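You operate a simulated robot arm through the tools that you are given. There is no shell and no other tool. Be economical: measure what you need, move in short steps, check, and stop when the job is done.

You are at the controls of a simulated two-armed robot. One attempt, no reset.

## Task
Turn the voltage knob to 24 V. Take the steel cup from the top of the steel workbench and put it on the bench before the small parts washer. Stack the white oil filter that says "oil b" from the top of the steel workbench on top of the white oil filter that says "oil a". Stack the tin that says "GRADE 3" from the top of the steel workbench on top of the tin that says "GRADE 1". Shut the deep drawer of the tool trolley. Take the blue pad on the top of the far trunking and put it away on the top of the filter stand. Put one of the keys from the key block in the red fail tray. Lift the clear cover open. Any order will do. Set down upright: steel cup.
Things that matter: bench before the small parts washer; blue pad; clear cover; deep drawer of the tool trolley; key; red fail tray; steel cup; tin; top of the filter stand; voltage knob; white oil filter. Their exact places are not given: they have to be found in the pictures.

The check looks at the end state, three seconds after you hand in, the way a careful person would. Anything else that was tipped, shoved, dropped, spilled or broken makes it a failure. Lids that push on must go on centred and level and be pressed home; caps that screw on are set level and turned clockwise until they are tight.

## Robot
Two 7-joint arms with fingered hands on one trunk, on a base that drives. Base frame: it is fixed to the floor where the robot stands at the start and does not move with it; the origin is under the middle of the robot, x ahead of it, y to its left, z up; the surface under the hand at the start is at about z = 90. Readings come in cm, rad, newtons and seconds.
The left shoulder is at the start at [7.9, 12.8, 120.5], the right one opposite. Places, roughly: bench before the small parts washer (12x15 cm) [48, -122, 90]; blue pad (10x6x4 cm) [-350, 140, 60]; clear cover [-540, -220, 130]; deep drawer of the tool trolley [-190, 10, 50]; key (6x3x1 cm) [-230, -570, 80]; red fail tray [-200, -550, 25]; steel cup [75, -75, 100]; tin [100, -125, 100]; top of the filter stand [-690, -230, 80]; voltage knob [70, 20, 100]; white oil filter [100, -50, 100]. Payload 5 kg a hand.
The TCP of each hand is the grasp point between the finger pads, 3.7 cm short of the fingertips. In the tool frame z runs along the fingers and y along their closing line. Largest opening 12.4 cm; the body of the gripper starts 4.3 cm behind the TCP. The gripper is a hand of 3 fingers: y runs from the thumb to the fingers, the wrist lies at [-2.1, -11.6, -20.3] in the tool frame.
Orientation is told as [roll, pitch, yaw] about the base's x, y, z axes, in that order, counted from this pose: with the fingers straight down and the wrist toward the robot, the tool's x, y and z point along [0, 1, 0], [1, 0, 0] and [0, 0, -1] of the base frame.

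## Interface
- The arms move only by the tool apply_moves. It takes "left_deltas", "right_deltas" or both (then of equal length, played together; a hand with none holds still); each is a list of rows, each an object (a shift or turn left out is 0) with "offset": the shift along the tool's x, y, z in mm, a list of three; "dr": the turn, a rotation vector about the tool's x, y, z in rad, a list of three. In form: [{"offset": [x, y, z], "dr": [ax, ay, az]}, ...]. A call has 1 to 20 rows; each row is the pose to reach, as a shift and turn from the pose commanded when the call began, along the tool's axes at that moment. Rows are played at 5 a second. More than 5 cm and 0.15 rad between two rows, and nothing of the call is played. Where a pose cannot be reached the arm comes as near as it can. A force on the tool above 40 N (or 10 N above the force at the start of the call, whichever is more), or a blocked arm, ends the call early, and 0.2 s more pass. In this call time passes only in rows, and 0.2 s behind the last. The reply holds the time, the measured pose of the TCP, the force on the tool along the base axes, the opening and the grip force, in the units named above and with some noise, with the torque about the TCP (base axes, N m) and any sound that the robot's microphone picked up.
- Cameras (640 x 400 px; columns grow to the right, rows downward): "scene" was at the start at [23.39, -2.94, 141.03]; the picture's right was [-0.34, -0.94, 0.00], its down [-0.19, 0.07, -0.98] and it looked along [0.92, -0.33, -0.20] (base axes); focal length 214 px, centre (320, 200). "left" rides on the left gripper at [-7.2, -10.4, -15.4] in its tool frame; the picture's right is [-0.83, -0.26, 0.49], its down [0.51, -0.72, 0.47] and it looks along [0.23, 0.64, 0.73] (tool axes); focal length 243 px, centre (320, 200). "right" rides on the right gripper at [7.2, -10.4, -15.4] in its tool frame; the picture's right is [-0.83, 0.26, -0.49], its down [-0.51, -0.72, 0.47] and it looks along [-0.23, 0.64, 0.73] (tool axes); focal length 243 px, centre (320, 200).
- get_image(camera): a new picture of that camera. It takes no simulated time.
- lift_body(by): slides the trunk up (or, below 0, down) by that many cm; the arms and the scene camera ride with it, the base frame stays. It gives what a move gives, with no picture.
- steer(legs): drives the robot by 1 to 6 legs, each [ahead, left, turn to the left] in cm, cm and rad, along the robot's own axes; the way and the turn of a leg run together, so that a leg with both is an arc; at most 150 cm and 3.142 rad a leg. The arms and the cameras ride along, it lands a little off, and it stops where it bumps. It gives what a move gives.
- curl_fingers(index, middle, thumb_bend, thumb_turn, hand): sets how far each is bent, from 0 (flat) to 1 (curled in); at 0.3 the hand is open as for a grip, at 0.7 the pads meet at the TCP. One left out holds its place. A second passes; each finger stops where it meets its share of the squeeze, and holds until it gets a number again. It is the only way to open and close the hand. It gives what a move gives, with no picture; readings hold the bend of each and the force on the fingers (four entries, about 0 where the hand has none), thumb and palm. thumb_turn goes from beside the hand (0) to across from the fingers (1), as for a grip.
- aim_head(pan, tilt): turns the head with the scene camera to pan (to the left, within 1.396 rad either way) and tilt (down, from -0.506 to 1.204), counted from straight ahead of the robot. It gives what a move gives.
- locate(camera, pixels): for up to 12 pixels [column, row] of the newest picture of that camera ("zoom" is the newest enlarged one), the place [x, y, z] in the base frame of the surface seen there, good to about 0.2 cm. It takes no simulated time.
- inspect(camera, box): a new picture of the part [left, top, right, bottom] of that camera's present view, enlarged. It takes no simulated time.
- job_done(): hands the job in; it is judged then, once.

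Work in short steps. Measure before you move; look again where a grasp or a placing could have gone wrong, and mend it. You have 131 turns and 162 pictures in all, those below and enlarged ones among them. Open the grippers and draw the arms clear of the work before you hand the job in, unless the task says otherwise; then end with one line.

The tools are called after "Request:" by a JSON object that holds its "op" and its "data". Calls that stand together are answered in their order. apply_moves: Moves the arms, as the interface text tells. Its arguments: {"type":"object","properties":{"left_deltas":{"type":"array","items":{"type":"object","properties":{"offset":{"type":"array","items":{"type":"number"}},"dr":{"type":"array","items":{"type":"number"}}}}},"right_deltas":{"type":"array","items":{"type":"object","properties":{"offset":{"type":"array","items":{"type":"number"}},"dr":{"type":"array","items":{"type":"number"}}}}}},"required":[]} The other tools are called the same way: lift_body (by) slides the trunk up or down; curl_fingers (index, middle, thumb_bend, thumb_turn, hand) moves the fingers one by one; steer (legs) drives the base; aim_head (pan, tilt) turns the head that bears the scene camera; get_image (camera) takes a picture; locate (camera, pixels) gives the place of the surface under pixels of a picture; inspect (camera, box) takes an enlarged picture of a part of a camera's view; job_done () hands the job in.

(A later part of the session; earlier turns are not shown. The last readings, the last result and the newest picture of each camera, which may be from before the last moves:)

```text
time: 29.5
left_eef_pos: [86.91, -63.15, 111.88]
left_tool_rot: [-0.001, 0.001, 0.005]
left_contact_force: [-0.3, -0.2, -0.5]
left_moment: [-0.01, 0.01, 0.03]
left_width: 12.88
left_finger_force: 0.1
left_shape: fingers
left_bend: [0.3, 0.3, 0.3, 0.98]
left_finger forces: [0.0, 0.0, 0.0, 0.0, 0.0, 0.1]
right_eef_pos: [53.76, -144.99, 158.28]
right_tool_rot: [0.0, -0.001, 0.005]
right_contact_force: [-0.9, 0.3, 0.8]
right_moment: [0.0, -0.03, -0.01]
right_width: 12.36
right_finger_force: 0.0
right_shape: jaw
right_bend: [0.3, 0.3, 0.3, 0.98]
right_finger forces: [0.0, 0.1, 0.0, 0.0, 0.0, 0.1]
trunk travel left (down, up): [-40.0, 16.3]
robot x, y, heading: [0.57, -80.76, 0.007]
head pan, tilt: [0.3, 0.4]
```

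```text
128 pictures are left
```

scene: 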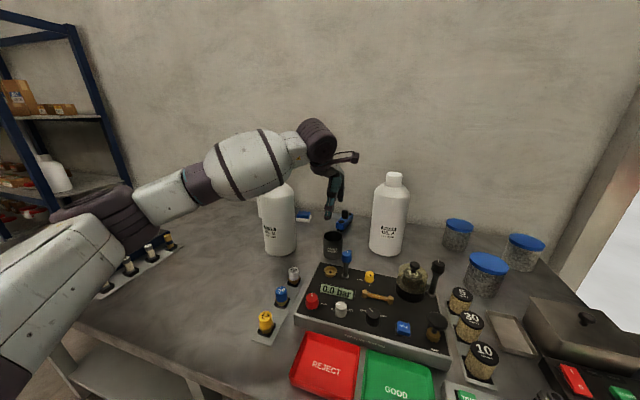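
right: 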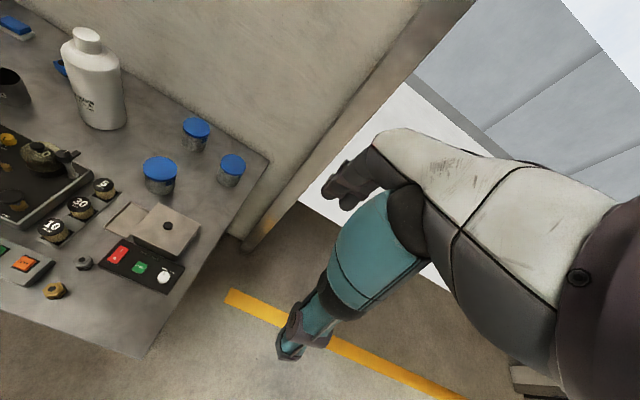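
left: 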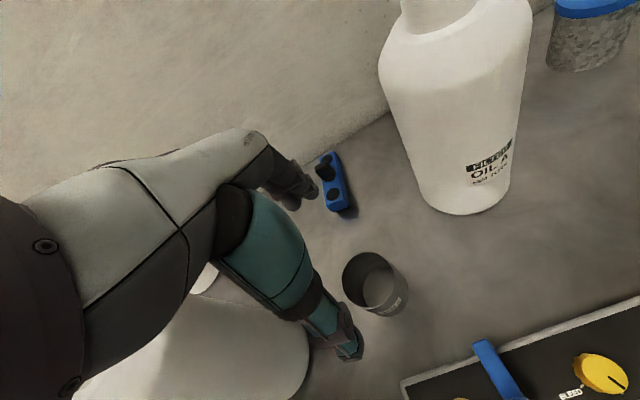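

Row 6 was too long a step; I raise the hand with smaller steps, then measure.

Request:
{"op": "apply_moves", "data": {"left_deltas": [{"offset": [0, 0, -45]}, {"offset": [0, 0, -90]}, {"offset": [0, 0, -135]}, {"offset": [0, 0, -180]}, {"offset": [0, 0, -225]}, {"offset": [0, -20, -270]}, {"offset": [0, -40, -310]}, {"offset": [0, -80, -340]}, {"offset": [0, -120, -370]}, {"offset": [0, -160, -400]}]}}

Request:
{"op": "get_image", "data": {"camera": "scene"}}

Request:
{"op": "inspect", "data": {"camera": "scene", "box": [240, 150, 420, 265]}}

Request:
{"op": "locate", "data": {"camera": "zoom", "pixels": [[545, 83], [525, 83], [565, 83], [545, 100], [480, 250], [530, 250], [575, 250], [460, 250], [510, 360], [545, 355]]}}

```text
time: 31.7
left_eef_pos: [70.61, -63.46, 151.81]
left_tool_rot: [-0.001, -0.003, 0.007]
left_contact_force: [0.1, 0.0, -0.4]
left_moment: [0.0, -0.04, 0.07]
left_width: 12.86
left_finger_force: 0.0
left_shape: fingers
left_bend: [0.3, 0.3, 0.3, 0.98]
left_finger forces: [0.1, 0.1, 0.0, 0.0, 0.1, 0.0]
right_eef_pos: [53.31, -144.99, 158.26]
right_tool_rot: [0.0, -0.003, 0.004]
right_contact_force: [0.5, -0.2, 0.9]
right_moment: [-0.01, -0.04, 0.01]
right_width: 12.34
right_finger_force: 0.0
right_shape: jaw
right_bend: [0.3, 0.3, 0.3, 0.98]
right_finger forces: [0.0, 0.0, 0.1, 0.1, 0.0, 0.1]
trunk travel left (down, up): [-40.0, 16.3]
robot x, y, heading: [0.04, -81.1, 0.009]
head pan, tilt: [0.3, 0.4]
```

```text
127 pictures are left
```

scene: 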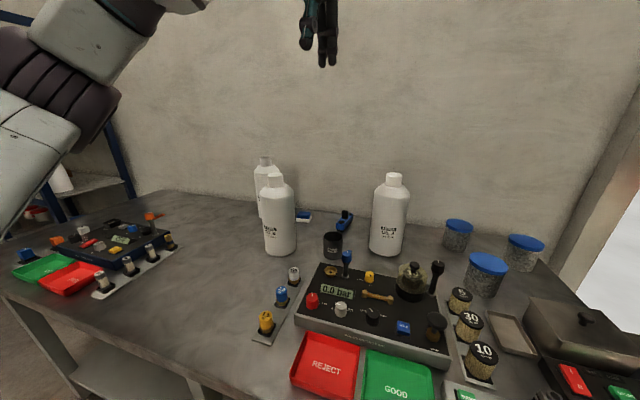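

```text
3.48 times, centred on (330, 208) of scene
```

zoom: 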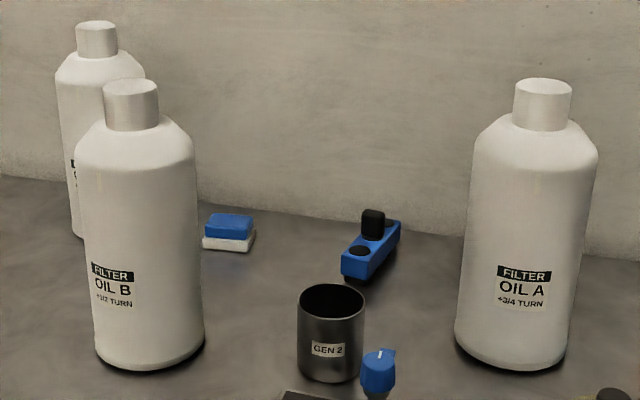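

```text
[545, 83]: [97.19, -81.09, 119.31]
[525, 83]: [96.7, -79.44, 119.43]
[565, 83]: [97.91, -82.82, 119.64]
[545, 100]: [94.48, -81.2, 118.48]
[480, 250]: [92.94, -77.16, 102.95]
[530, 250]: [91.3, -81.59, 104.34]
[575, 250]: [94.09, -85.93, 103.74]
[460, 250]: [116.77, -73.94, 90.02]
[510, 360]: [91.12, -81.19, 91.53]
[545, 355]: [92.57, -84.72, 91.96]
```

A: centre ≈(96.8,−81.15), top z 119.5, body radius ≈5.5. Now B likewise.

Request:
{"op": "locate", "data": {"camera": "zoom", "pixels": [[131, 84], [110, 85], [152, 85], [131, 89], [133, 110], [90, 200], [140, 210], [190, 200], [145, 355], [100, 340], [195, 335], [140, 180]]}}

Request:
{"op": "get_image", "data": {"camera": "left"}}

```text
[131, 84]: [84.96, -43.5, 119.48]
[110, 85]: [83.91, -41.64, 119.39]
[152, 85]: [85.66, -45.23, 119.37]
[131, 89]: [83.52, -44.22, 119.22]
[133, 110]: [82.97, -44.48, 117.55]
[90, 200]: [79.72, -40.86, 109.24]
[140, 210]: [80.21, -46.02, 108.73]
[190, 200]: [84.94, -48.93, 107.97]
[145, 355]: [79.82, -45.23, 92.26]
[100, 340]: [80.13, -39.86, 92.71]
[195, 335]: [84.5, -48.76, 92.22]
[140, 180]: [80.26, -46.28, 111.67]
```

```text
125 pictures are left
```

left: 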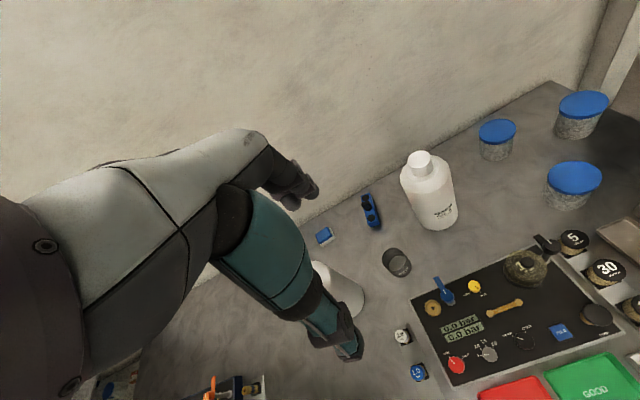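

B: centre ≈(84.7,−43.5), cap radius 2.4, top 119.4. I move the left hand above it and down to z≈119 around the cap.

Request:
{"op": "apply_moves", "data": {"left_deltas": [{"offset": [40, 28, 0]}, {"offset": [80, 56, 0]}, {"offset": [120, 85, 0]}, {"offset": [160, 113, 0]}, {"offset": [199, 141, 0]}, {"offset": [199, 141, 45]}, {"offset": [199, 141, 90]}, {"offset": [199, 141, 135]}, {"offset": [199, 141, 180]}, {"offset": [199, 141, 220]}]}}

Request:
{"op": "get_image", "data": {"camera": "left"}}

Request:
{"op": "inspect", "data": {"camera": "scene", "box": [220, 110, 380, 260]}}

```text
time: 33.9
left_eef_pos: [84.78, -42.9, 129.77]
left_tool_rot: [-0.001, 0.0, 0.006]
left_contact_force: [0.2, 0.1, -0.3]
left_moment: [-0.03, 0.01, 0.0]
left_width: 12.84
left_finger_force: 0.0
left_shape: fingers
left_bend: [0.3, 0.3, 0.3, 0.98]
left_finger forces: [0.0, 0.0, 0.1, 0.1, 0.1, 0.0]
right_eef_pos: [53.79, -144.74, 158.19]
right_tool_rot: [0.0, 0.0, 0.007]
right_contact_force: [-0.5, -0.2, 1.2]
right_moment: [-0.05, 0.02, -0.01]
right_width: 12.37
right_finger_force: 0.1
right_shape: jaw
right_bend: [0.3, 0.3, 0.3, 0.98]
right_finger forces: [0.1, 0.0, 0.1, 0.0, 0.1, 0.0]
trunk travel left (down, up): [-40.0, 16.3]
robot x, y, heading: [0.33, -81.07, 0.003]
head pan, tilt: [0.3, 0.4]
```

```text
124 pictures are left
```

left: 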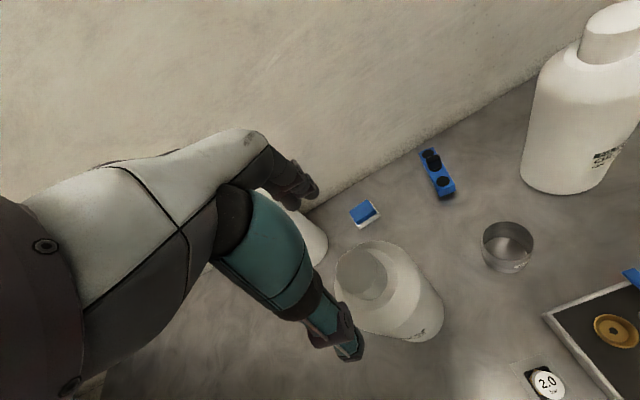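

```text
2.67 times, centred on (300, 185) of scene
```

zoom: 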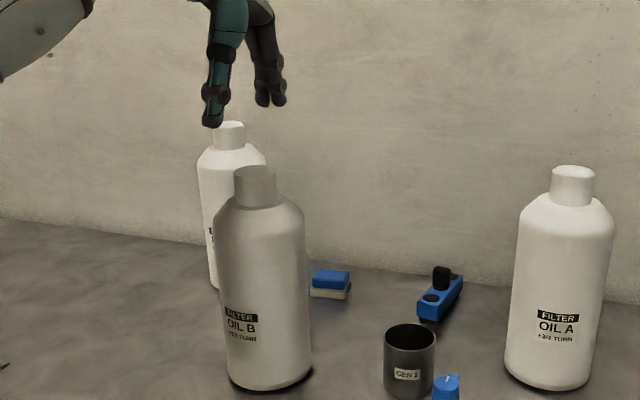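

Hand above B's cap; I lower 11 cm and close on the cap.

Request:
{"op": "apply_moves", "data": {"left_deltas": [{"offset": [-4, 0, 40]}, {"offset": [-4, 0, 80]}, {"offset": [-4, 0, 108]}]}}

Request:
{"op": "curl_fingers", "data": {"hand": "left", "index": 0.75, "middle": 0.75, "thumb_bend": 0.75}}

Request:
{"op": "inspect", "data": {"camera": "scene", "box": [220, 110, 380, 260]}}

Request:
{"op": "get_image", "data": {"camera": "left"}}

```text
time: 34.7
left_eef_pos: [84.64, -43.47, 119.19]
left_tool_rot: [0.001, -0.003, 0.004]
left_contact_force: [-0.3, 0.1, 0.5]
left_moment: [0.02, 0.03, -0.03]
left_width: 12.88
left_finger_force: 0.0
left_shape: fingers
left_bend: [0.3, 0.3, 0.3, 0.98]
left_finger forces: [0.0, 0.0, 0.0, 0.0, 0.1, 0.1]
right_eef_pos: [53.73, -144.94, 158.33]
right_tool_rot: [0.0, -0.001, 0.006]
right_contact_force: [-0.3, 0.2, 0.0]
right_moment: [0.0, 0.03, -0.03]
right_width: 12.38
right_finger_force: 0.0
right_shape: jaw
right_bend: [0.3, 0.3, 0.3, 0.98]
right_finger forces: [0.0, 0.0, 0.0, 0.0, 0.1, 0.1]
trunk travel left (down, up): [-40.0, 16.3]
robot x, y, heading: [0.43, -81.45, 0.006]
head pan, tilt: [0.3, 0.4]
```

```text
time: 35.7
left_eef_pos: [84.52, -43.62, 119.39]
left_tool_rot: [0.0, -0.005, 0.004]
left_contact_force: [4.2, -0.9, 21.6]
left_moment: [0.07, -1.22, -0.14]
left_width: 5.19
left_finger_force: 23.8
left_shape: fingers
left_bend: [0.53, 0.49, 0.63, 1.0]
left_finger forces: [15.7, 15.2, 0.0, 0.0, 17.9, 0.1]
right_eef_pos: [53.52, -145.03, 158.32]
right_tool_rot: [0.0, -0.003, 0.005]
right_contact_force: [0.5, 0.9, 0.4]
right_moment: [-0.02, -0.01, -0.02]
right_width: 12.37
right_finger_force: 0.1
right_shape: jaw
right_bend: [0.3, 0.3, 0.3, 0.98]
right_finger forces: [0.0, 0.1, 0.0, 0.0, 0.1, 0.0]
trunk travel left (down, up): [-40.0, 16.3]
robot x, y, heading: [0.2, -80.97, 0.006]
head pan, tilt: [0.3, 0.4]
```

```text
2.67 times, centred on (300, 185) of scene
```

zoom: 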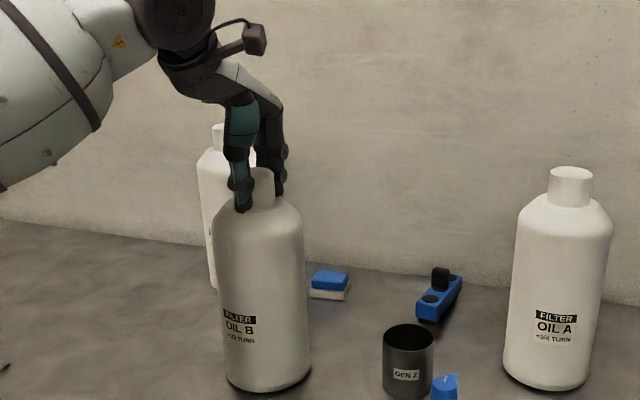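

```text
121 pictures are left
```

left: 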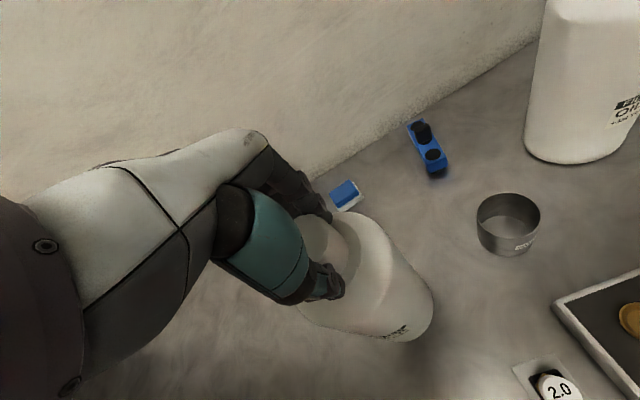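

The cap is gripped (width 5.2). I lift 4 cm and check how it hangs.

Request:
{"op": "apply_moves", "data": {"left_deltas": [{"offset": [0, 0, -10]}, {"offset": [0, 0, -20]}, {"offset": [0, 0, -30]}, {"offset": [0, 0, -40]}]}}

Request:
{"op": "inspect", "data": {"camera": "scene", "box": [220, 110, 380, 260]}}

```text
time: 36.7
left_eef_pos: [84.87, -43.52, 123.05]
left_tool_rot: [0.0, 0.002, 0.004]
left_contact_force: [-0.6, -0.2, -10.8]
left_moment: [-0.02, 0.01, 0.01]
left_width: 4.71
left_finger_force: 15.7
left_shape: fingers
left_bend: [0.53, 0.54, 0.64, 1.0]
left_finger forces: [9.5, 6.6, 0.0, 0.0, 15.9, 0.0]
right_eef_pos: [53.79, -144.85, 158.19]
right_tool_rot: [-0.001, 0.0, 0.003]
right_contact_force: [-0.2, -0.2, -0.1]
right_moment: [0.0, 0.0, 0.01]
right_width: 12.37
right_finger_force: 0.0
right_shape: jaw
right_bend: [0.3, 0.3, 0.3, 0.98]
right_finger forces: [0.1, 0.1, 0.1, 0.0, 0.0, 0.0]
trunk travel left (down, up): [-40.0, 16.3]
robot x, y, heading: [0.13, -81.1, 0.011]
head pan, tilt: [0.3, 0.4]
```

```text
2.67 times, centred on (300, 185) of scene
```

zoom: 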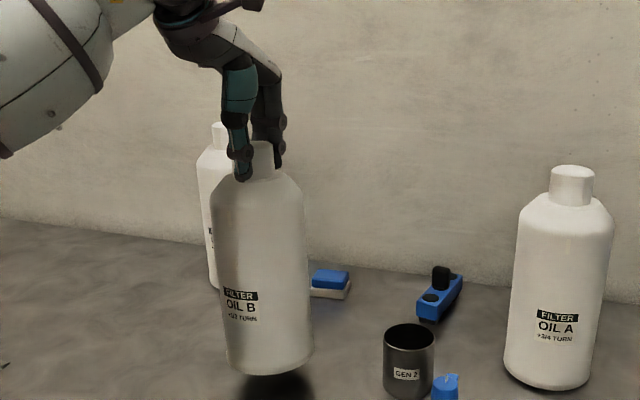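

It hangs straight (≈1.1 kg). I raise the trunk 16 cm for reach, then lift the bottle above A's top.

Request:
{"op": "lift_body", "data": {"by": 16}}

Request:
{"op": "apply_moves", "data": {"left_deltas": [{"offset": [0, 0, -30]}, {"offset": [0, 0, -60]}, {"offset": [0, 0, -90]}, {"offset": [0, 0, -120]}, {"offset": [0, 0, -150]}]}}

Request:
{"op": "aim_head", "data": {"pan": 0.15, "tilt": 0.35}}

Request:
{"op": "get_image", "data": {"camera": "scene"}}

```text
time: 38.5
left_eef_pos: [84.9, -43.53, 138.55]
left_tool_rot: [0.001, 0.007, 0.006]
left_contact_force: [1.4, 0.2, -11.3]
left_moment: [0.01, -0.04, -0.01]
left_width: 4.72
left_finger_force: 15.9
left_shape: fingers
left_bend: [0.53, 0.54, 0.64, 1.0]
left_finger forces: [9.6, 6.8, 0.0, 0.0, 15.5, 0.0]
right_eef_pos: [54.14, -144.89, 173.85]
right_tool_rot: [-0.001, 0.005, 0.007]
right_contact_force: [1.0, 0.5, -1.3]
right_moment: [0.04, 0.0, 0.01]
right_width: 12.39
right_finger_force: 0.0
right_shape: jaw
right_bend: [0.3, 0.3, 0.3, 0.98]
right_finger forces: [0.0, 0.0, 0.1, 0.1, 0.0, 0.0]
trunk travel left (down, up): [-56.0, 0.3]
robot x, y, heading: [0.37, -81.09, -0.002]
head pan, tilt: [0.3, 0.4]
```

```text
time: 39.7
left_eef_pos: [84.69, -43.64, 154.44]
left_tool_rot: [-0.001, -0.002, 0.005]
left_contact_force: [-0.9, -1.1, -10.4]
left_moment: [-0.02, 0.09, 0.0]
left_width: 4.71
left_finger_force: 16.8
left_shape: fingers
left_bend: [0.53, 0.54, 0.64, 1.0]
left_finger forces: [9.5, 6.6, 0.0, 0.0, 16.7, 0.0]
right_eef_pos: [53.47, -145.06, 174.26]
right_tool_rot: [0.0, -0.001, 0.006]
right_contact_force: [-0.9, -0.6, 0.7]
right_moment: [0.0, -0.03, -0.03]
right_width: 12.36
right_finger_force: 0.0
right_shape: jaw
right_bend: [0.3, 0.3, 0.3, 0.98]
right_finger forces: [0.1, 0.0, 0.0, 0.0, 0.1, 0.1]
trunk travel left (down, up): [-56.0, 0.3]
robot x, y, heading: [0.22, -80.92, 0.005]
head pan, tilt: [0.3, 0.4]
```

```text
time: 40.4
left_eef_pos: [84.71, -43.57, 154.28]
left_tool_rot: [0.0, 0.0, 0.004]
left_contact_force: [0.1, -0.2, -10.0]
left_moment: [0.01, 0.0, -0.01]
left_width: 4.68
left_finger_force: 15.8
left_shape: fingers
left_bend: [0.53, 0.54, 0.64, 1.0]
left_finger forces: [9.6, 6.8, 0.0, 0.1, 15.9, 0.1]
right_eef_pos: [53.68, -144.93, 174.18]
right_tool_rot: [0.0, 0.001, 0.005]
right_contact_force: [-0.2, 0.1, 0.0]
right_moment: [0.03, -0.01, 0.02]
right_width: 12.36
right_finger_force: 0.0
right_shape: jaw
right_bend: [0.3, 0.3, 0.3, 0.98]
right_finger forces: [0.1, 0.1, 0.0, 0.0, 0.0, 0.0]
trunk travel left (down, up): [-56.0, 0.3]
robot x, y, heading: [0.4, -80.98, 0.007]
head pan, tilt: [0.15, 0.351]
```

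```text
119 pictures are left
```

scene: 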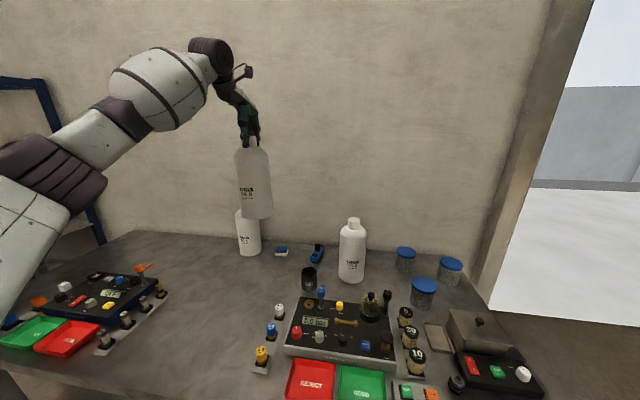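

The bottle's base is about 5 cm above A's top. I carry it over A.

Request:
{"op": "apply_moves", "data": {"left_deltas": [{"offset": [-38, 12, 0]}, {"offset": [-76, 24, 0]}, {"offset": [-114, 36, 0]}, {"offset": [-152, 48, 0]}, {"offset": [-190, 60, 0]}, {"offset": [-228, 72, 0]}, {"offset": [-266, 84, 0]}, {"offset": [-304, 96, 0]}, {"offset": [-341, 108, 0]}, {"offset": [-366, 116, 0]}, {"offset": [-376, 119, 0]}]}}

Request:
{"op": "inspect", "data": {"camera": "scene", "box": [290, 100, 450, 290]}}

Request:
{"op": "get_image", "data": {"camera": "left"}}

```text
time: 42.8
left_eef_pos: [95.38, -80.33, 153.36]
left_tool_rot: [0.0, -0.003, 0.008]
left_contact_force: [0.8, 0.5, -10.0]
left_moment: [0.14, -0.02, -0.01]
left_width: 4.69
left_finger_force: 16.4
left_shape: fingers
left_bend: [0.53, 0.54, 0.64, 1.0]
left_finger forces: [9.9, 7.1, 0.0, 0.1, 15.7, 0.1]
left hand out of reach, approached as far as the arm can: row 9, 10, 11
right_eef_pos: [53.75, -144.92, 174.32]
right_tool_rot: [-0.001, -0.002, 0.008]
right_contact_force: [0.5, 0.4, 0.3]
right_moment: [0.03, 0.0, -0.04]
right_width: 12.39
right_finger_force: 0.1
right_shape: jaw
right_bend: [0.3, 0.3, 0.3, 0.98]
right_finger forces: [0.0, 0.1, 0.1, 0.0, 0.0, 0.1]
trunk travel left (down, up): [-56.0, 0.3]
robot x, y, heading: [0.26, -80.62, 0.008]
head pan, tilt: [0.15, 0.351]
```

```text
2.11 times, centred on (370, 195) of scene
```

zoom: 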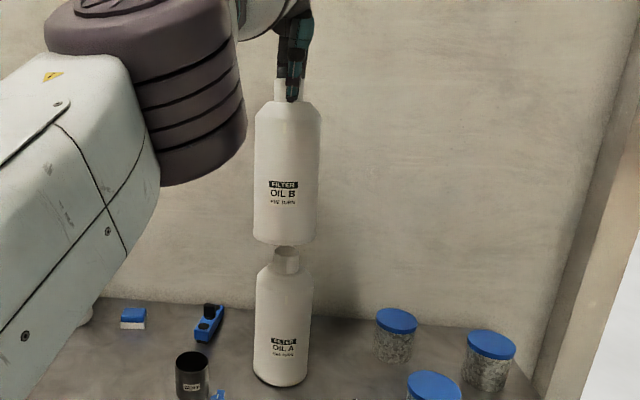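

```text
117 pictures are left
```

left: 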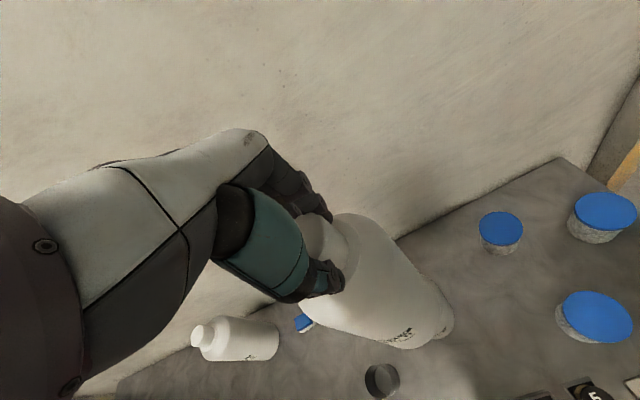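

The arm falls 1.4 cm short of A's axis. I pull the hand back 5 cm and drive 6 cm ahead.

Request:
{"op": "apply_moves", "data": {"left_deltas": [{"offset": [0, -25, 0]}, {"offset": [0, -50, 0]}]}}

Request:
{"op": "steer", "data": {"legs": [[6, 0, 0]]}}

Request:
{"op": "get_image", "data": {"camera": "scene"}}

Request:
{"op": "inspect", "data": {"camera": "scene", "box": [290, 100, 450, 290]}}

```text
time: 43.4
left_eef_pos: [94.91, -80.88, 154.01]
left_tool_rot: [0.002, 0.003, 0.004]
left_contact_force: [0.2, -0.7, -10.0]
left_moment: [0.02, -0.08, -0.03]
left_width: 4.69
left_finger_force: 16.5
left_shape: fingers
left_bend: [0.53, 0.54, 0.64, 1.0]
left_finger forces: [9.9, 7.2, 0.0, 0.1, 15.6, 0.1]
left hand out of reach, approached as far as the arm can: row 1, 2
right_eef_pos: [53.59, -145.09, 174.26]
right_tool_rot: [-0.001, 0.0, 0.006]
right_contact_force: [-0.3, 0.3, 0.7]
right_moment: [0.01, -0.01, -0.01]
right_width: 12.37
right_finger_force: 0.1
right_shape: jaw
right_bend: [0.3, 0.3, 0.3, 0.98]
right_finger forces: [0.0, 0.0, 0.1, 0.1, 0.1, 0.0]
trunk travel left (down, up): [-56.0, 0.3]
robot x, y, heading: [0.21, -81.23, 0.003]
head pan, tilt: [0.15, 0.351]
```

```text
time: 44.4
left_eef_pos: [98.98, -80.86, 155.87]
left_tool_rot: [0.0, -0.015, 0.003]
left_contact_force: [-2.9, -0.3, -6.5]
left_moment: [0.0, 0.09, 0.02]
left_width: 4.68
left_finger_force: 16.7
left_shape: fingers
left_bend: [0.53, 0.54, 0.64, 1.0]
left_finger forces: [9.8, 7.1, 0.0, 0.0, 16.9, 0.0]
right_eef_pos: [57.57, -144.9, 175.28]
right_tool_rot: [0.0, -0.017, 0.004]
right_contact_force: [-2.2, -0.1, 1.3]
right_moment: [0.01, -0.21, -0.02]
right_width: 12.41
right_finger_force: 0.1
right_shape: jaw
right_bend: [0.3, 0.3, 0.3, 0.98]
right_finger forces: [0.0, 0.0, 0.0, 0.0, 0.0, 0.1]
trunk travel left (down, up): [-56.0, 0.3]
robot x, y, heading: [6.26, -81.09, 0.009]
head pan, tilt: [0.15, 0.351]
```

```text
116 pictures are left
```

scene: 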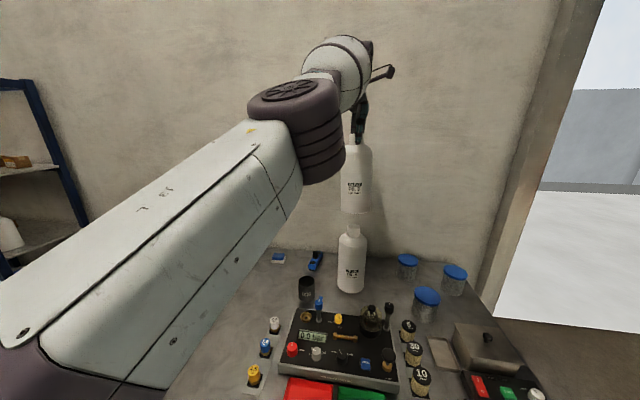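

```text
2.11 times, centred on (370, 195) of scene
```

zoom: 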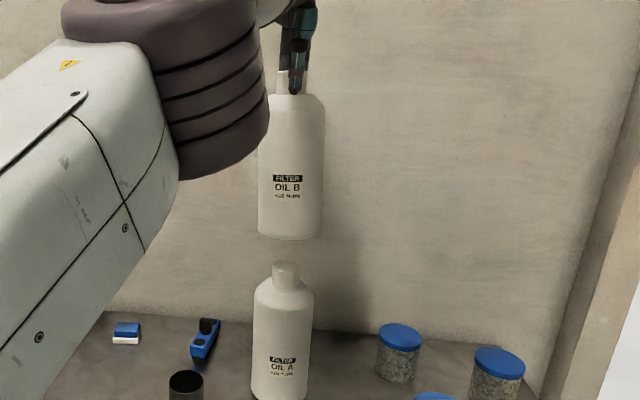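

I let it settle and measure both bottles closely.

Request:
{"op": "apply_moves", "data": {"left_deltas": [{"offset": [0, 0, 0]}, {"offset": [0, 0, 0]}]}}

Request:
{"op": "inspect", "data": {"camera": "scene", "box": [310, 160, 400, 250]}}

Request:
{"op": "locate", "data": {"camera": "zoom", "pixels": [[250, 50], [210, 50], [300, 50], [250, 150], [215, 150], [290, 150], [240, 290], [240, 284], [220, 290], [260, 290], [240, 310], [240, 360]]}}

```text
time: 45.0
left_eef_pos: [100.93, -80.88, 153.93]
left_tool_rot: [0.0, 0.004, 0.006]
left_contact_force: [-0.3, 0.5, -10.1]
left_moment: [-0.04, -0.02, -0.05]
left_width: 4.68
left_finger_force: 16.3
left_shape: fingers
left_bend: [0.53, 0.54, 0.64, 1.0]
left_finger forces: [10.0, 7.3, 0.1, 0.0, 15.9, 0.0]
right_eef_pos: [60.01, -144.97, 174.26]
right_tool_rot: [0.0, 0.002, 0.006]
right_contact_force: [0.1, 0.4, 0.3]
right_moment: [-0.01, 0.03, -0.01]
right_width: 12.4
right_finger_force: 0.0
right_shape: jaw
right_bend: [0.3, 0.3, 0.3, 0.98]
right_finger forces: [0.0, 0.1, 0.0, 0.0, 0.0, 0.0]
trunk travel left (down, up): [-56.0, 0.3]
robot x, y, heading: [6.23, -81.46, 0.006]
head pan, tilt: [0.15, 0.351]
```

```text
4.44 times, centred on (355, 205) of scene
```

zoom: 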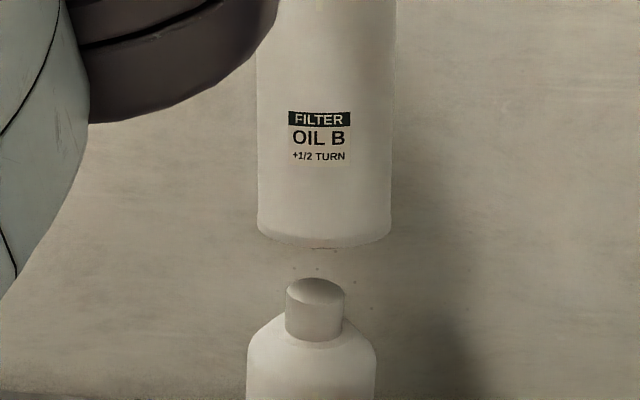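

```text
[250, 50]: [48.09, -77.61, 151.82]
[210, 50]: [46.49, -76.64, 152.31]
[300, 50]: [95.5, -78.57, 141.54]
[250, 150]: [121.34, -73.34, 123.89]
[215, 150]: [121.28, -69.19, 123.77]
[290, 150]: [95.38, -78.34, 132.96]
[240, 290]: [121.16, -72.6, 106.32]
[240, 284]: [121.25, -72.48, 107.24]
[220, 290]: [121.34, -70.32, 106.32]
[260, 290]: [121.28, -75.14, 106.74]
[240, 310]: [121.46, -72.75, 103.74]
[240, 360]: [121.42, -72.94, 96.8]
```

I repeat with the right columns for B (258–392) and A's cap (285–344).

Request:
{"op": "locate", "data": {"camera": "zoom", "pixels": [[325, 170], [265, 170], [386, 170], [325, 225], [265, 215], [385, 215], [315, 291], [292, 291], [338, 291], [315, 299], [315, 285], [312, 380]]}}

```text
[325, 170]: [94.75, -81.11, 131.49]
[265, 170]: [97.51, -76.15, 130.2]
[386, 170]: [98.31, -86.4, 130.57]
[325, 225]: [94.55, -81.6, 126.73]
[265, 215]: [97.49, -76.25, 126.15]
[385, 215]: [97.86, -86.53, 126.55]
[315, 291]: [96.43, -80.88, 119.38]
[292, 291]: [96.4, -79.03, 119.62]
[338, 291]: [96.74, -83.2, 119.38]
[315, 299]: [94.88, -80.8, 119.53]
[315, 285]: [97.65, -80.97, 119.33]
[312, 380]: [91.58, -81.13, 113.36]
```

B's axis is at ≈(100.3,−81.1), A's at (96.7,−81.05): I move B 36 mm back and lower 4 cm.

Request:
{"op": "apply_moves", "data": {"left_deltas": [{"offset": [0, -18, 0]}, {"offset": [0, -36, 0]}, {"offset": [0, -36, 15]}, {"offset": [0, -36, 30]}, {"offset": [0, -36, 40]}]}}

Request:
{"op": "inspect", "data": {"camera": "scene", "box": [310, 180, 390, 240]}}

Request:
{"op": "locate", "data": {"camera": "zoom", "pixels": [[320, 60], [270, 60], [380, 60], [320, 160], [320, 200], [320, 230], [320, 260], [320, 300]]}}

```text
time: 46.2
left_eef_pos: [100.74, -81.49, 153.71]
left_tool_rot: [0.001, 0.003, 0.002]
left_contact_force: [-0.7, -0.6, -11.0]
left_moment: [0.05, 0.01, -0.01]
left_width: 4.71
left_finger_force: 16.3
left_shape: fingers
left_bend: [0.53, 0.54, 0.64, 1.0]
left_finger forces: [9.9, 7.4, 0.1, 0.0, 15.8, 0.0]
left hand out of reach, approached as far as the arm can: row 1, 2, 3, 4, 5
right_eef_pos: [59.67, -144.95, 174.16]
right_tool_rot: [0.002, -0.001, 0.005]
right_contact_force: [0.2, 0.6, -0.2]
right_moment: [0.0, 0.02, 0.0]
right_width: 12.38
right_finger_force: 0.0
right_shape: jaw
right_bend: [0.3, 0.3, 0.3, 0.98]
right_finger forces: [0.0, 0.0, 0.1, 0.1, 0.0, 0.0]
trunk travel left (down, up): [-56.0, 0.3]
robot x, y, heading: [6.2, -81.1, 0.006]
head pan, tilt: [0.15, 0.351]
```

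```text
6.67 times, centred on (350, 210) of scene
```

zoom: 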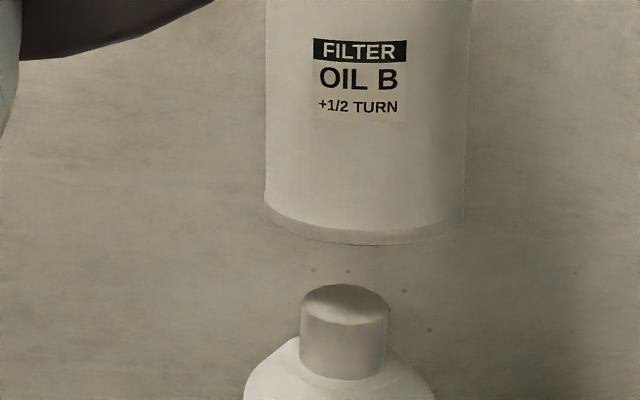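

```text
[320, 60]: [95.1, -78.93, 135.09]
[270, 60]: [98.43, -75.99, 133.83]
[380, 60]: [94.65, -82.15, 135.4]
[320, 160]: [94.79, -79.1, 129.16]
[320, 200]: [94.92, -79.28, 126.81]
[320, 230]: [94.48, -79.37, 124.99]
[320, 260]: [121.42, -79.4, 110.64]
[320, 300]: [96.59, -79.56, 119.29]
```

The limit is sideways (left arm crossing the centre), not distance. I move the hand 20 cm left, then drive the base 20 cm right.

Request:
{"op": "apply_moves", "data": {"left_deltas": [{"offset": [40, 0, 0]}, {"offset": [80, 0, 0]}, {"offset": [120, 0, 0]}, {"offset": [160, 0, 0]}, {"offset": [200, 0, 0]}]}}

Request:
{"op": "steer", "data": {"legs": [[0, -20, 0]]}}

Request:
{"op": "apply_moves", "data": {"left_deltas": [{"offset": [0, 0, 0]}, {"offset": [0, 0, 0]}]}}

Request:
{"op": "get_image", "data": {"camera": "scene"}}

```text
time: 47.4
left_eef_pos: [100.22, -60.25, 153.68]
left_tool_rot: [-0.008, 0.0, 0.006]
left_contact_force: [1.3, 2.4, -10.2]
left_moment: [0.3, -0.19, -0.03]
left_width: 4.67
left_finger_force: 17.3
left_shape: fingers
left_bend: [0.53, 0.53, 0.64, 1.0]
left_finger forces: [9.7, 8.9, 0.0, 0.0, 15.5, 0.1]
left hand out of reach, approached as far as the arm can: row 1, 2, 3
right_eef_pos: [59.48, -143.61, 174.94]
right_tool_rot: [-0.009, -0.003, 0.007]
right_contact_force: [-0.4, 1.4, 1.5]
right_moment: [-0.16, 0.01, -0.02]
right_width: 12.37
right_finger_force: 0.1
right_shape: jaw
right_bend: [0.3, 0.3, 0.3, 0.98]
right_finger forces: [0.1, 0.1, 0.0, 0.1, 0.0, 0.0]
trunk travel left (down, up): [-56.0, 0.3]
robot x, y, heading: [5.88, -80.88, 0.006]
head pan, tilt: [0.15, 0.351]
```

```text
time: 49.7
left_eef_pos: [100.53, -81.21, 153.77]
left_tool_rot: [-0.001, 0.003, 0.002]
left_contact_force: [0.0, -0.4, -11.2]
left_moment: [-0.01, -0.03, 0.01]
left_width: 4.68
left_finger_force: 16.5
left_shape: fingers
left_bend: [0.53, 0.54, 0.64, 1.0]
left_finger forces: [10.0, 7.1, 0.1, 0.0, 15.5, 0.1]
right_eef_pos: [59.55, -164.68, 174.46]
right_tool_rot: [-0.003, -0.002, 0.004]
right_contact_force: [-1.0, 1.2, 0.1]
right_moment: [-0.03, 0.03, -0.02]
right_width: 12.39
right_finger_force: 0.0
right_shape: jaw
right_bend: [0.3, 0.3, 0.3, 0.98]
right_finger forces: [0.0, 0.0, 0.0, 0.0, 0.0, 0.0]
trunk travel left (down, up): [-56.0, 0.3]
robot x, y, heading: [6.16, -101.15, 0.004]
head pan, tilt: [0.15, 0.351]
```

```text
time: 50.3
left_eef_pos: [100.52, -81.29, 153.67]
left_tool_rot: [0.0, 0.003, 0.004]
left_contact_force: [-0.8, 1.3, -10.6]
left_moment: [0.0, -0.05, -0.02]
left_width: 4.68
left_finger_force: 16.9
left_shape: fingers
left_bend: [0.53, 0.54, 0.64, 1.0]
left_finger forces: [10.1, 7.1, 0.0, 0.0, 15.5, 0.0]
right_eef_pos: [59.59, -164.59, 174.39]
right_tool_rot: [-0.003, -0.001, 0.005]
right_contact_force: [0.2, -0.3, -0.3]
right_moment: [0.0, 0.03, -0.01]
right_width: 12.36
right_finger_force: 0.0
right_shape: jaw
right_bend: [0.3, 0.3, 0.3, 0.98]
right_finger forces: [0.0, 0.0, 0.1, 0.1, 0.1, 0.0]
trunk travel left (down, up): [-56.0, 0.3]
robot x, y, heading: [5.89, -100.86, 0.006]
head pan, tilt: [0.15, 0.351]
```

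```text
112 pictures are left
```

scene: 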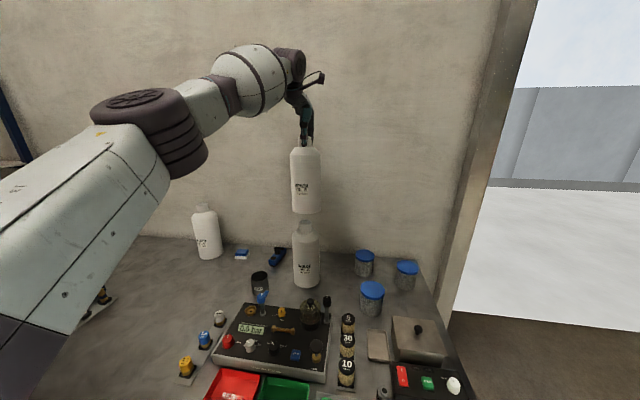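

Now aligned and free to move; I shift 32 mm back, 4 mm left, lower 4 cm and measure.

Request:
{"op": "apply_moves", "data": {"left_deltas": [{"offset": [2, -16, 0]}, {"offset": [4, -32, 0]}, {"offset": [4, -32, 15]}, {"offset": [4, -32, 30]}, {"offset": [4, -32, 40]}, {"offset": [4, -32, 40]}]}}

Request:
{"op": "inspect", "data": {"camera": "scene", "box": [265, 190, 345, 240]}}

Request:
{"op": "locate", "data": {"camera": "zoom", "pixels": [[320, 30], [230, 30], [410, 30], [320, 100], [230, 100], [410, 100], [320, 160], [320, 210], [320, 240], [320, 260], [320, 300], [320, 350]]}}

```text
time: 51.7
left_eef_pos: [97.11, -80.94, 149.83]
left_tool_rot: [-0.001, 0.0, 0.003]
left_contact_force: [-0.1, -0.4, -9.8]
left_moment: [0.02, -0.02, 0.01]
left_width: 4.66
left_finger_force: 16.5
left_shape: fingers
left_bend: [0.53, 0.54, 0.64, 1.0]
left_finger forces: [9.9, 7.2, 0.0, 0.1, 15.4, 0.1]
right_eef_pos: [59.39, -164.8, 174.46]
right_tool_rot: [-0.001, -0.003, 0.003]
right_contact_force: [-0.9, -0.4, 0.0]
right_moment: [0.0, -0.04, -0.02]
right_width: 12.36
right_finger_force: 0.1
right_shape: jaw
right_bend: [0.3, 0.3, 0.3, 0.98]
right_finger forces: [0.0, 0.0, 0.0, 0.0, 0.0, 0.1]
trunk travel left (down, up): [-56.0, 0.3]
robot x, y, heading: [5.99, -100.55, 0.005]
head pan, tilt: [0.15, 0.351]
```

```text
8.00 times, centred on (305, 215) of scene
```

zoom: 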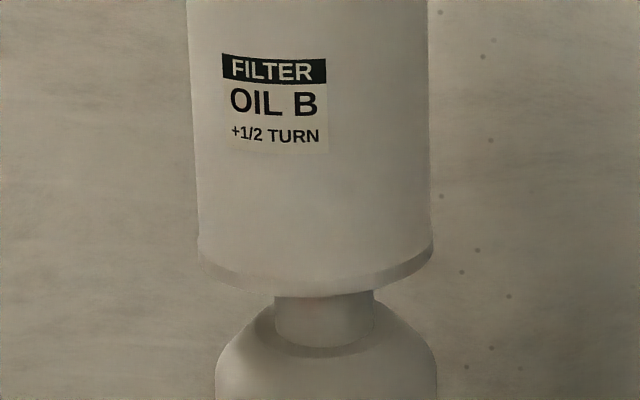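

```text
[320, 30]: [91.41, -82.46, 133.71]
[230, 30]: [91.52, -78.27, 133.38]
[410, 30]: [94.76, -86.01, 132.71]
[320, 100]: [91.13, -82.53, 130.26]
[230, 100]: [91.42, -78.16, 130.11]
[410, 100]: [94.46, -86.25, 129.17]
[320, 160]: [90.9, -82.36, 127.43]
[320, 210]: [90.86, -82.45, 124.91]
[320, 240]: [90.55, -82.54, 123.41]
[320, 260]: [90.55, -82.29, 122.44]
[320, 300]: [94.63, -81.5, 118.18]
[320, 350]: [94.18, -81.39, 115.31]
```

B hangs tilted ≈3° (base toward robot). I correct with a −0.05 rad turn about tool x and −8 mm in y, then re-measure.

Request:
{"op": "apply_moves", "data": {"left_deltas": [{"offset": [0, -4, 0], "dr": [-0.025, 0, 0]}, {"offset": [0, -8, 0], "dr": [-0.05, 0, 0]}, {"offset": [0, -8, 0], "dr": [-0.05, 0, 0]}, {"offset": [0, -8, 0], "dr": [-0.05, 0, 0]}]}}

Request:
{"op": "inspect", "data": {"camera": "scene", "box": [265, 190, 345, 240]}}

Request:
{"op": "locate", "data": {"camera": "zoom", "pixels": [[310, 20], [250, 20], [370, 20], [310, 100], [250, 100], [370, 100], [310, 180], [310, 240], [310, 260], [310, 272], [320, 300], [320, 350]]}}

```text
time: 52.7
left_eef_pos: [96.62, -80.99, 149.74]
left_tool_rot: [-0.001, -0.047, 0.005]
left_contact_force: [0.8, -0.3, -10.6]
left_moment: [-0.05, 0.07, 0.0]
left_width: 4.69
left_finger_force: 16.2
left_shape: fingers
left_bend: [0.53, 0.54, 0.65, 1.0]
left_finger forces: [9.7, 7.0, 0.1, 0.0, 15.8, 0.0]
right_eef_pos: [59.66, -164.86, 174.23]
right_tool_rot: [0.0, -0.002, 0.003]
right_contact_force: [-0.6, -0.4, 0.2]
right_moment: [0.0, 0.02, 0.01]
right_width: 12.39
right_finger_force: 0.1
right_shape: jaw
right_bend: [0.3, 0.3, 0.3, 0.98]
right_finger forces: [0.0, 0.0, 0.0, 0.1, 0.0, 0.0]
trunk travel left (down, up): [-56.0, 0.3]
robot x, y, heading: [6.32, -101.28, -0.001]
head pan, tilt: [0.15, 0.351]
```

```text
8.00 times, centred on (305, 215) of scene
```

zoom: 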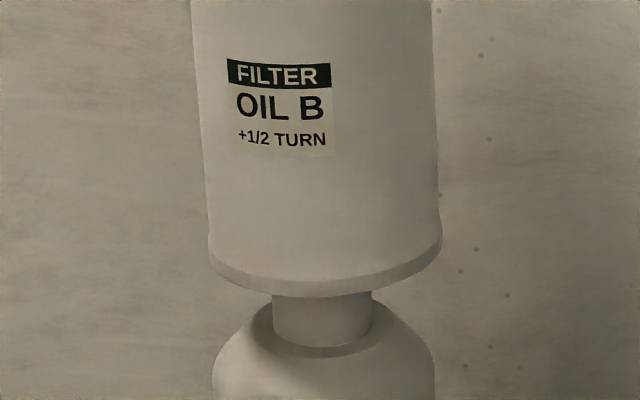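

```text
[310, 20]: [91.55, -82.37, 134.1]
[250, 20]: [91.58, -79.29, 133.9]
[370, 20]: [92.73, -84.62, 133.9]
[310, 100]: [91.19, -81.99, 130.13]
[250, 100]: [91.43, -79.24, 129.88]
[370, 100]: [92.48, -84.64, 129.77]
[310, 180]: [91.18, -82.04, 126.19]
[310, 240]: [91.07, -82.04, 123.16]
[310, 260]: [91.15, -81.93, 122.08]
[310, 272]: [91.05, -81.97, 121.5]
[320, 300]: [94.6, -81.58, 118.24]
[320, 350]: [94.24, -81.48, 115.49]
```

Small residual tilt both ways; I fine-correct, then lower 9 mm in 3 mm steps.

Request:
{"op": "apply_moves", "data": {"left_deltas": [{"offset": [-8, -5, 0], "dr": [-0.02, 0.03, 0]}, {"offset": [-8, -5, 3], "dr": [-0.02, 0.03, 0]}, {"offset": [-8, -5, 6], "dr": [-0.02, 0.03, 0]}, {"offset": [-8, -5, 8], "dr": [-0.02, 0.03, 0]}, {"offset": [-8, -5, 8], "dr": [-0.02, 0.03, 0]}]}}

Request:
{"op": "inspect", "data": {"camera": "scene", "box": [265, 190, 345, 240]}}

Request:
{"op": "locate", "data": {"camera": "zoom", "pixels": [[320, 20], [320, 100], [320, 180], [320, 240], [320, 260], [320, 275], [320, 310], [320, 350]]}}

```text
time: 53.9
left_eef_pos: [95.72, -81.96, 149.44]
left_tool_rot: [0.031, -0.076, 0.004]
left_contact_force: [-0.1, -1.8, 9.0]
left_moment: [-0.08, -0.13, -0.03]
left_width: 4.67
left_finger_force: 18.3
left_shape: fingers
left_bend: [0.53, 0.53, 0.65, 1.0]
left_finger forces: [11.4, 8.1, 0.0, 0.0, 18.1, 0.0]
right_eef_pos: [59.23, -164.93, 174.48]
right_tool_rot: [0.001, -0.005, 0.004]
right_contact_force: [-0.2, -0.1, -0.1]
right_moment: [0.0, 0.01, 0.02]
right_width: 12.4
right_finger_force: 0.1
right_shape: jaw
right_bend: [0.3, 0.3, 0.3, 0.98]
right_finger forces: [0.0, 0.0, 0.0, 0.1, 0.1, 0.0]
trunk travel left (down, up): [-56.0, 0.3]
robot x, y, heading: [6.12, -100.61, 0.004]
head pan, tilt: [0.15, 0.351]
```

```text
8.00 times, centred on (305, 215) of scene
```

zoom: 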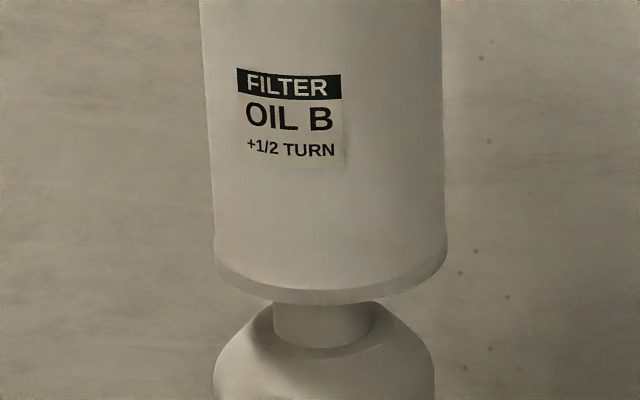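

```text
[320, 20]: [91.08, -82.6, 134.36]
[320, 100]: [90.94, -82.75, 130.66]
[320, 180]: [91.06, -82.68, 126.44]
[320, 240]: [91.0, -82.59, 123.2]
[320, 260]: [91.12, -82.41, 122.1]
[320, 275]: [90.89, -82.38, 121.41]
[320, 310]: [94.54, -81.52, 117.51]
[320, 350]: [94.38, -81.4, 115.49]
```

Contact is made (force went −10→+9 N). The base is centred within ≈0.3 cm; I relax 1 mm, nudge slightly and check.

Request:
{"op": "apply_moves", "data": {"left_deltas": [{"offset": [0, 0, -4]}, {"offset": [3, 0, -4]}, {"offset": [3, 0, -2]}, {"offset": [3, 0, -1]}, {"offset": [3, 0, -1]}]}}

Request:
{"op": "inspect", "data": {"camera": "scene", "box": [265, 150, 345, 240]}}

```text
time: 55.1
left_eef_pos: [95.68, -81.67, 149.42]
left_tool_rot: [0.031, -0.072, 0.002]
left_contact_force: [0.5, -1.3, 9.1]
left_moment: [-0.15, -0.15, -0.03]
left_width: 4.67
left_finger_force: 19.7
left_shape: fingers
left_bend: [0.53, 0.53, 0.65, 1.0]
left_finger forces: [11.4, 8.1, 0.1, 0.1, 18.2, 0.1]
right_eef_pos: [59.15, -164.99, 174.46]
right_tool_rot: [0.0, -0.004, 0.004]
right_contact_force: [1.0, 0.5, 0.3]
right_moment: [0.01, 0.03, -0.04]
right_width: 12.39
right_finger_force: 0.0
right_shape: jaw
right_bend: [0.3, 0.3, 0.3, 0.98]
right_finger forces: [0.0, 0.1, 0.0, 0.0, 0.0, 0.0]
trunk travel left (down, up): [-56.0, 0.3]
robot x, y, heading: [6.21, -101.07, 0.003]
head pan, tilt: [0.15, 0.351]
```

```text
4.44 times, centred on (305, 195) of scene
```

zoom: 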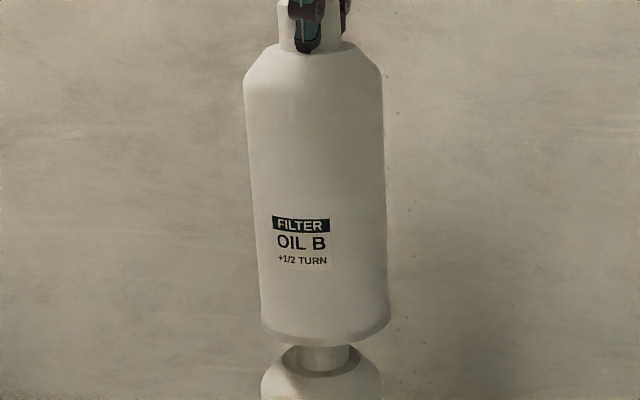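

It rests on A's cap nearly upright. I open the fingers gently.

Request:
{"op": "curl_fingers", "data": {"hand": "left", "index": 0.46, "middle": 0.46, "thumb_bend": 0.56}}

Request:
{"op": "inspect", "data": {"camera": "scene", "box": [265, 150, 345, 240]}}

```text
time: 56.1
left_eef_pos: [95.82, -81.52, 149.24]
left_tool_rot: [0.032, -0.07, 0.003]
left_contact_force: [-0.7, -0.8, 0.1]
left_moment: [-0.01, 0.06, 0.03]
left_width: 6.49
left_finger_force: 0.0
left_shape: fingers
left_bend: [0.46, 0.46, 0.56, 1.0]
left_finger forces: [0.1, 0.1, 0.0, 0.0, 0.9, 0.0]
right_eef_pos: [59.36, -164.85, 174.37]
right_tool_rot: [-0.001, -0.004, 0.004]
right_contact_force: [-0.4, -0.3, 0.5]
right_moment: [0.01, -0.02, 0.01]
right_width: 12.37
right_finger_force: 0.1
right_shape: jaw
right_bend: [0.3, 0.3, 0.3, 0.98]
right_finger forces: [0.0, 0.0, 0.1, 0.0, 0.0, 0.0]
trunk travel left (down, up): [-56.0, 0.3]
robot x, y, heading: [6.35, -101.05, 0.002]
head pan, tilt: [0.15, 0.351]
```

```text
4.44 times, centred on (305, 195) of scene
```

zoom: 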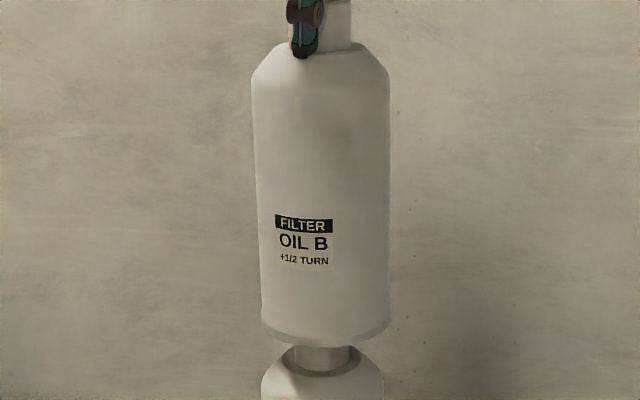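

It settled level. I open fully and rise straight up.

Request:
{"op": "curl_fingers", "data": {"hand": "left", "index": 0.3, "middle": 0.3, "thumb_bend": 0.3}}

Request:
{"op": "apply_moves", "data": {"left_deltas": [{"offset": [0, 0, -20]}, {"offset": [0, 0, -45]}, {"offset": [0, 0, -80]}, {"offset": [0, 0, -110], "dr": [0.07, -0.03, 0]}, {"offset": [45, -15, -110], "dr": [0.07, -0.03, 0]}, {"offset": [90, -50, -110], "dr": [0.07, -0.03, 0]}, {"offset": [130, -80, -110], "dr": [0.07, -0.03, 0]}, {"offset": [160, -110, -90], "dr": [0.07, -0.03, 0]}, {"offset": [180, -150, -60], "dr": [0.07, -0.03, 0]}]}}

Request:
{"op": "get_image", "data": {"camera": "scene"}}

```text
time: 57.1
left_eef_pos: [95.83, -81.51, 149.22]
left_tool_rot: [0.03, -0.069, 0.004]
left_contact_force: [0.7, 0.1, 0.1]
left_moment: [-0.01, 0.02, 0.0]
left_width: 12.81
left_finger_force: 0.0
left_shape: fingers
left_bend: [0.3, 0.3, 0.3, 0.98]
left_finger forces: [0.0, 0.1, 0.0, 0.1, 0.0, 0.0]
right_eef_pos: [59.42, -164.84, 174.34]
right_tool_rot: [0.0, -0.005, 0.003]
right_contact_force: [0.7, 0.4, 0.1]
right_moment: [0.01, 0.02, 0.01]
right_width: 12.37
right_finger_force: 0.0
right_shape: jaw
right_bend: [0.3, 0.3, 0.3, 0.98]
right_finger forces: [0.0, 0.0, 0.0, 0.0, 0.0, 0.0]
trunk travel left (down, up): [-56.0, 0.3]
robot x, y, heading: [5.82, -100.62, 0.001]
head pan, tilt: [0.15, 0.351]
```

```text
refused: row 6 steps farther than a row can; nothing moved
```

```text
106 pictures are left
```

scene: 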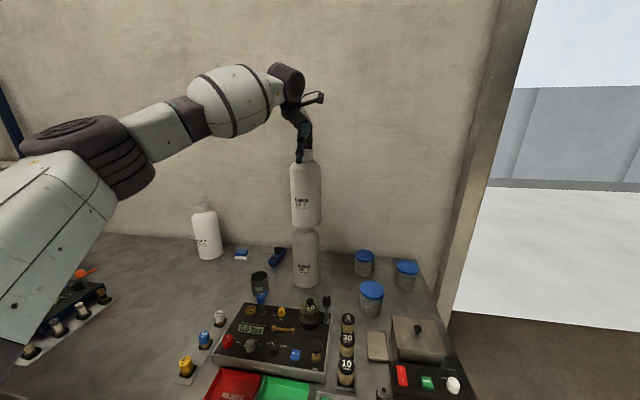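

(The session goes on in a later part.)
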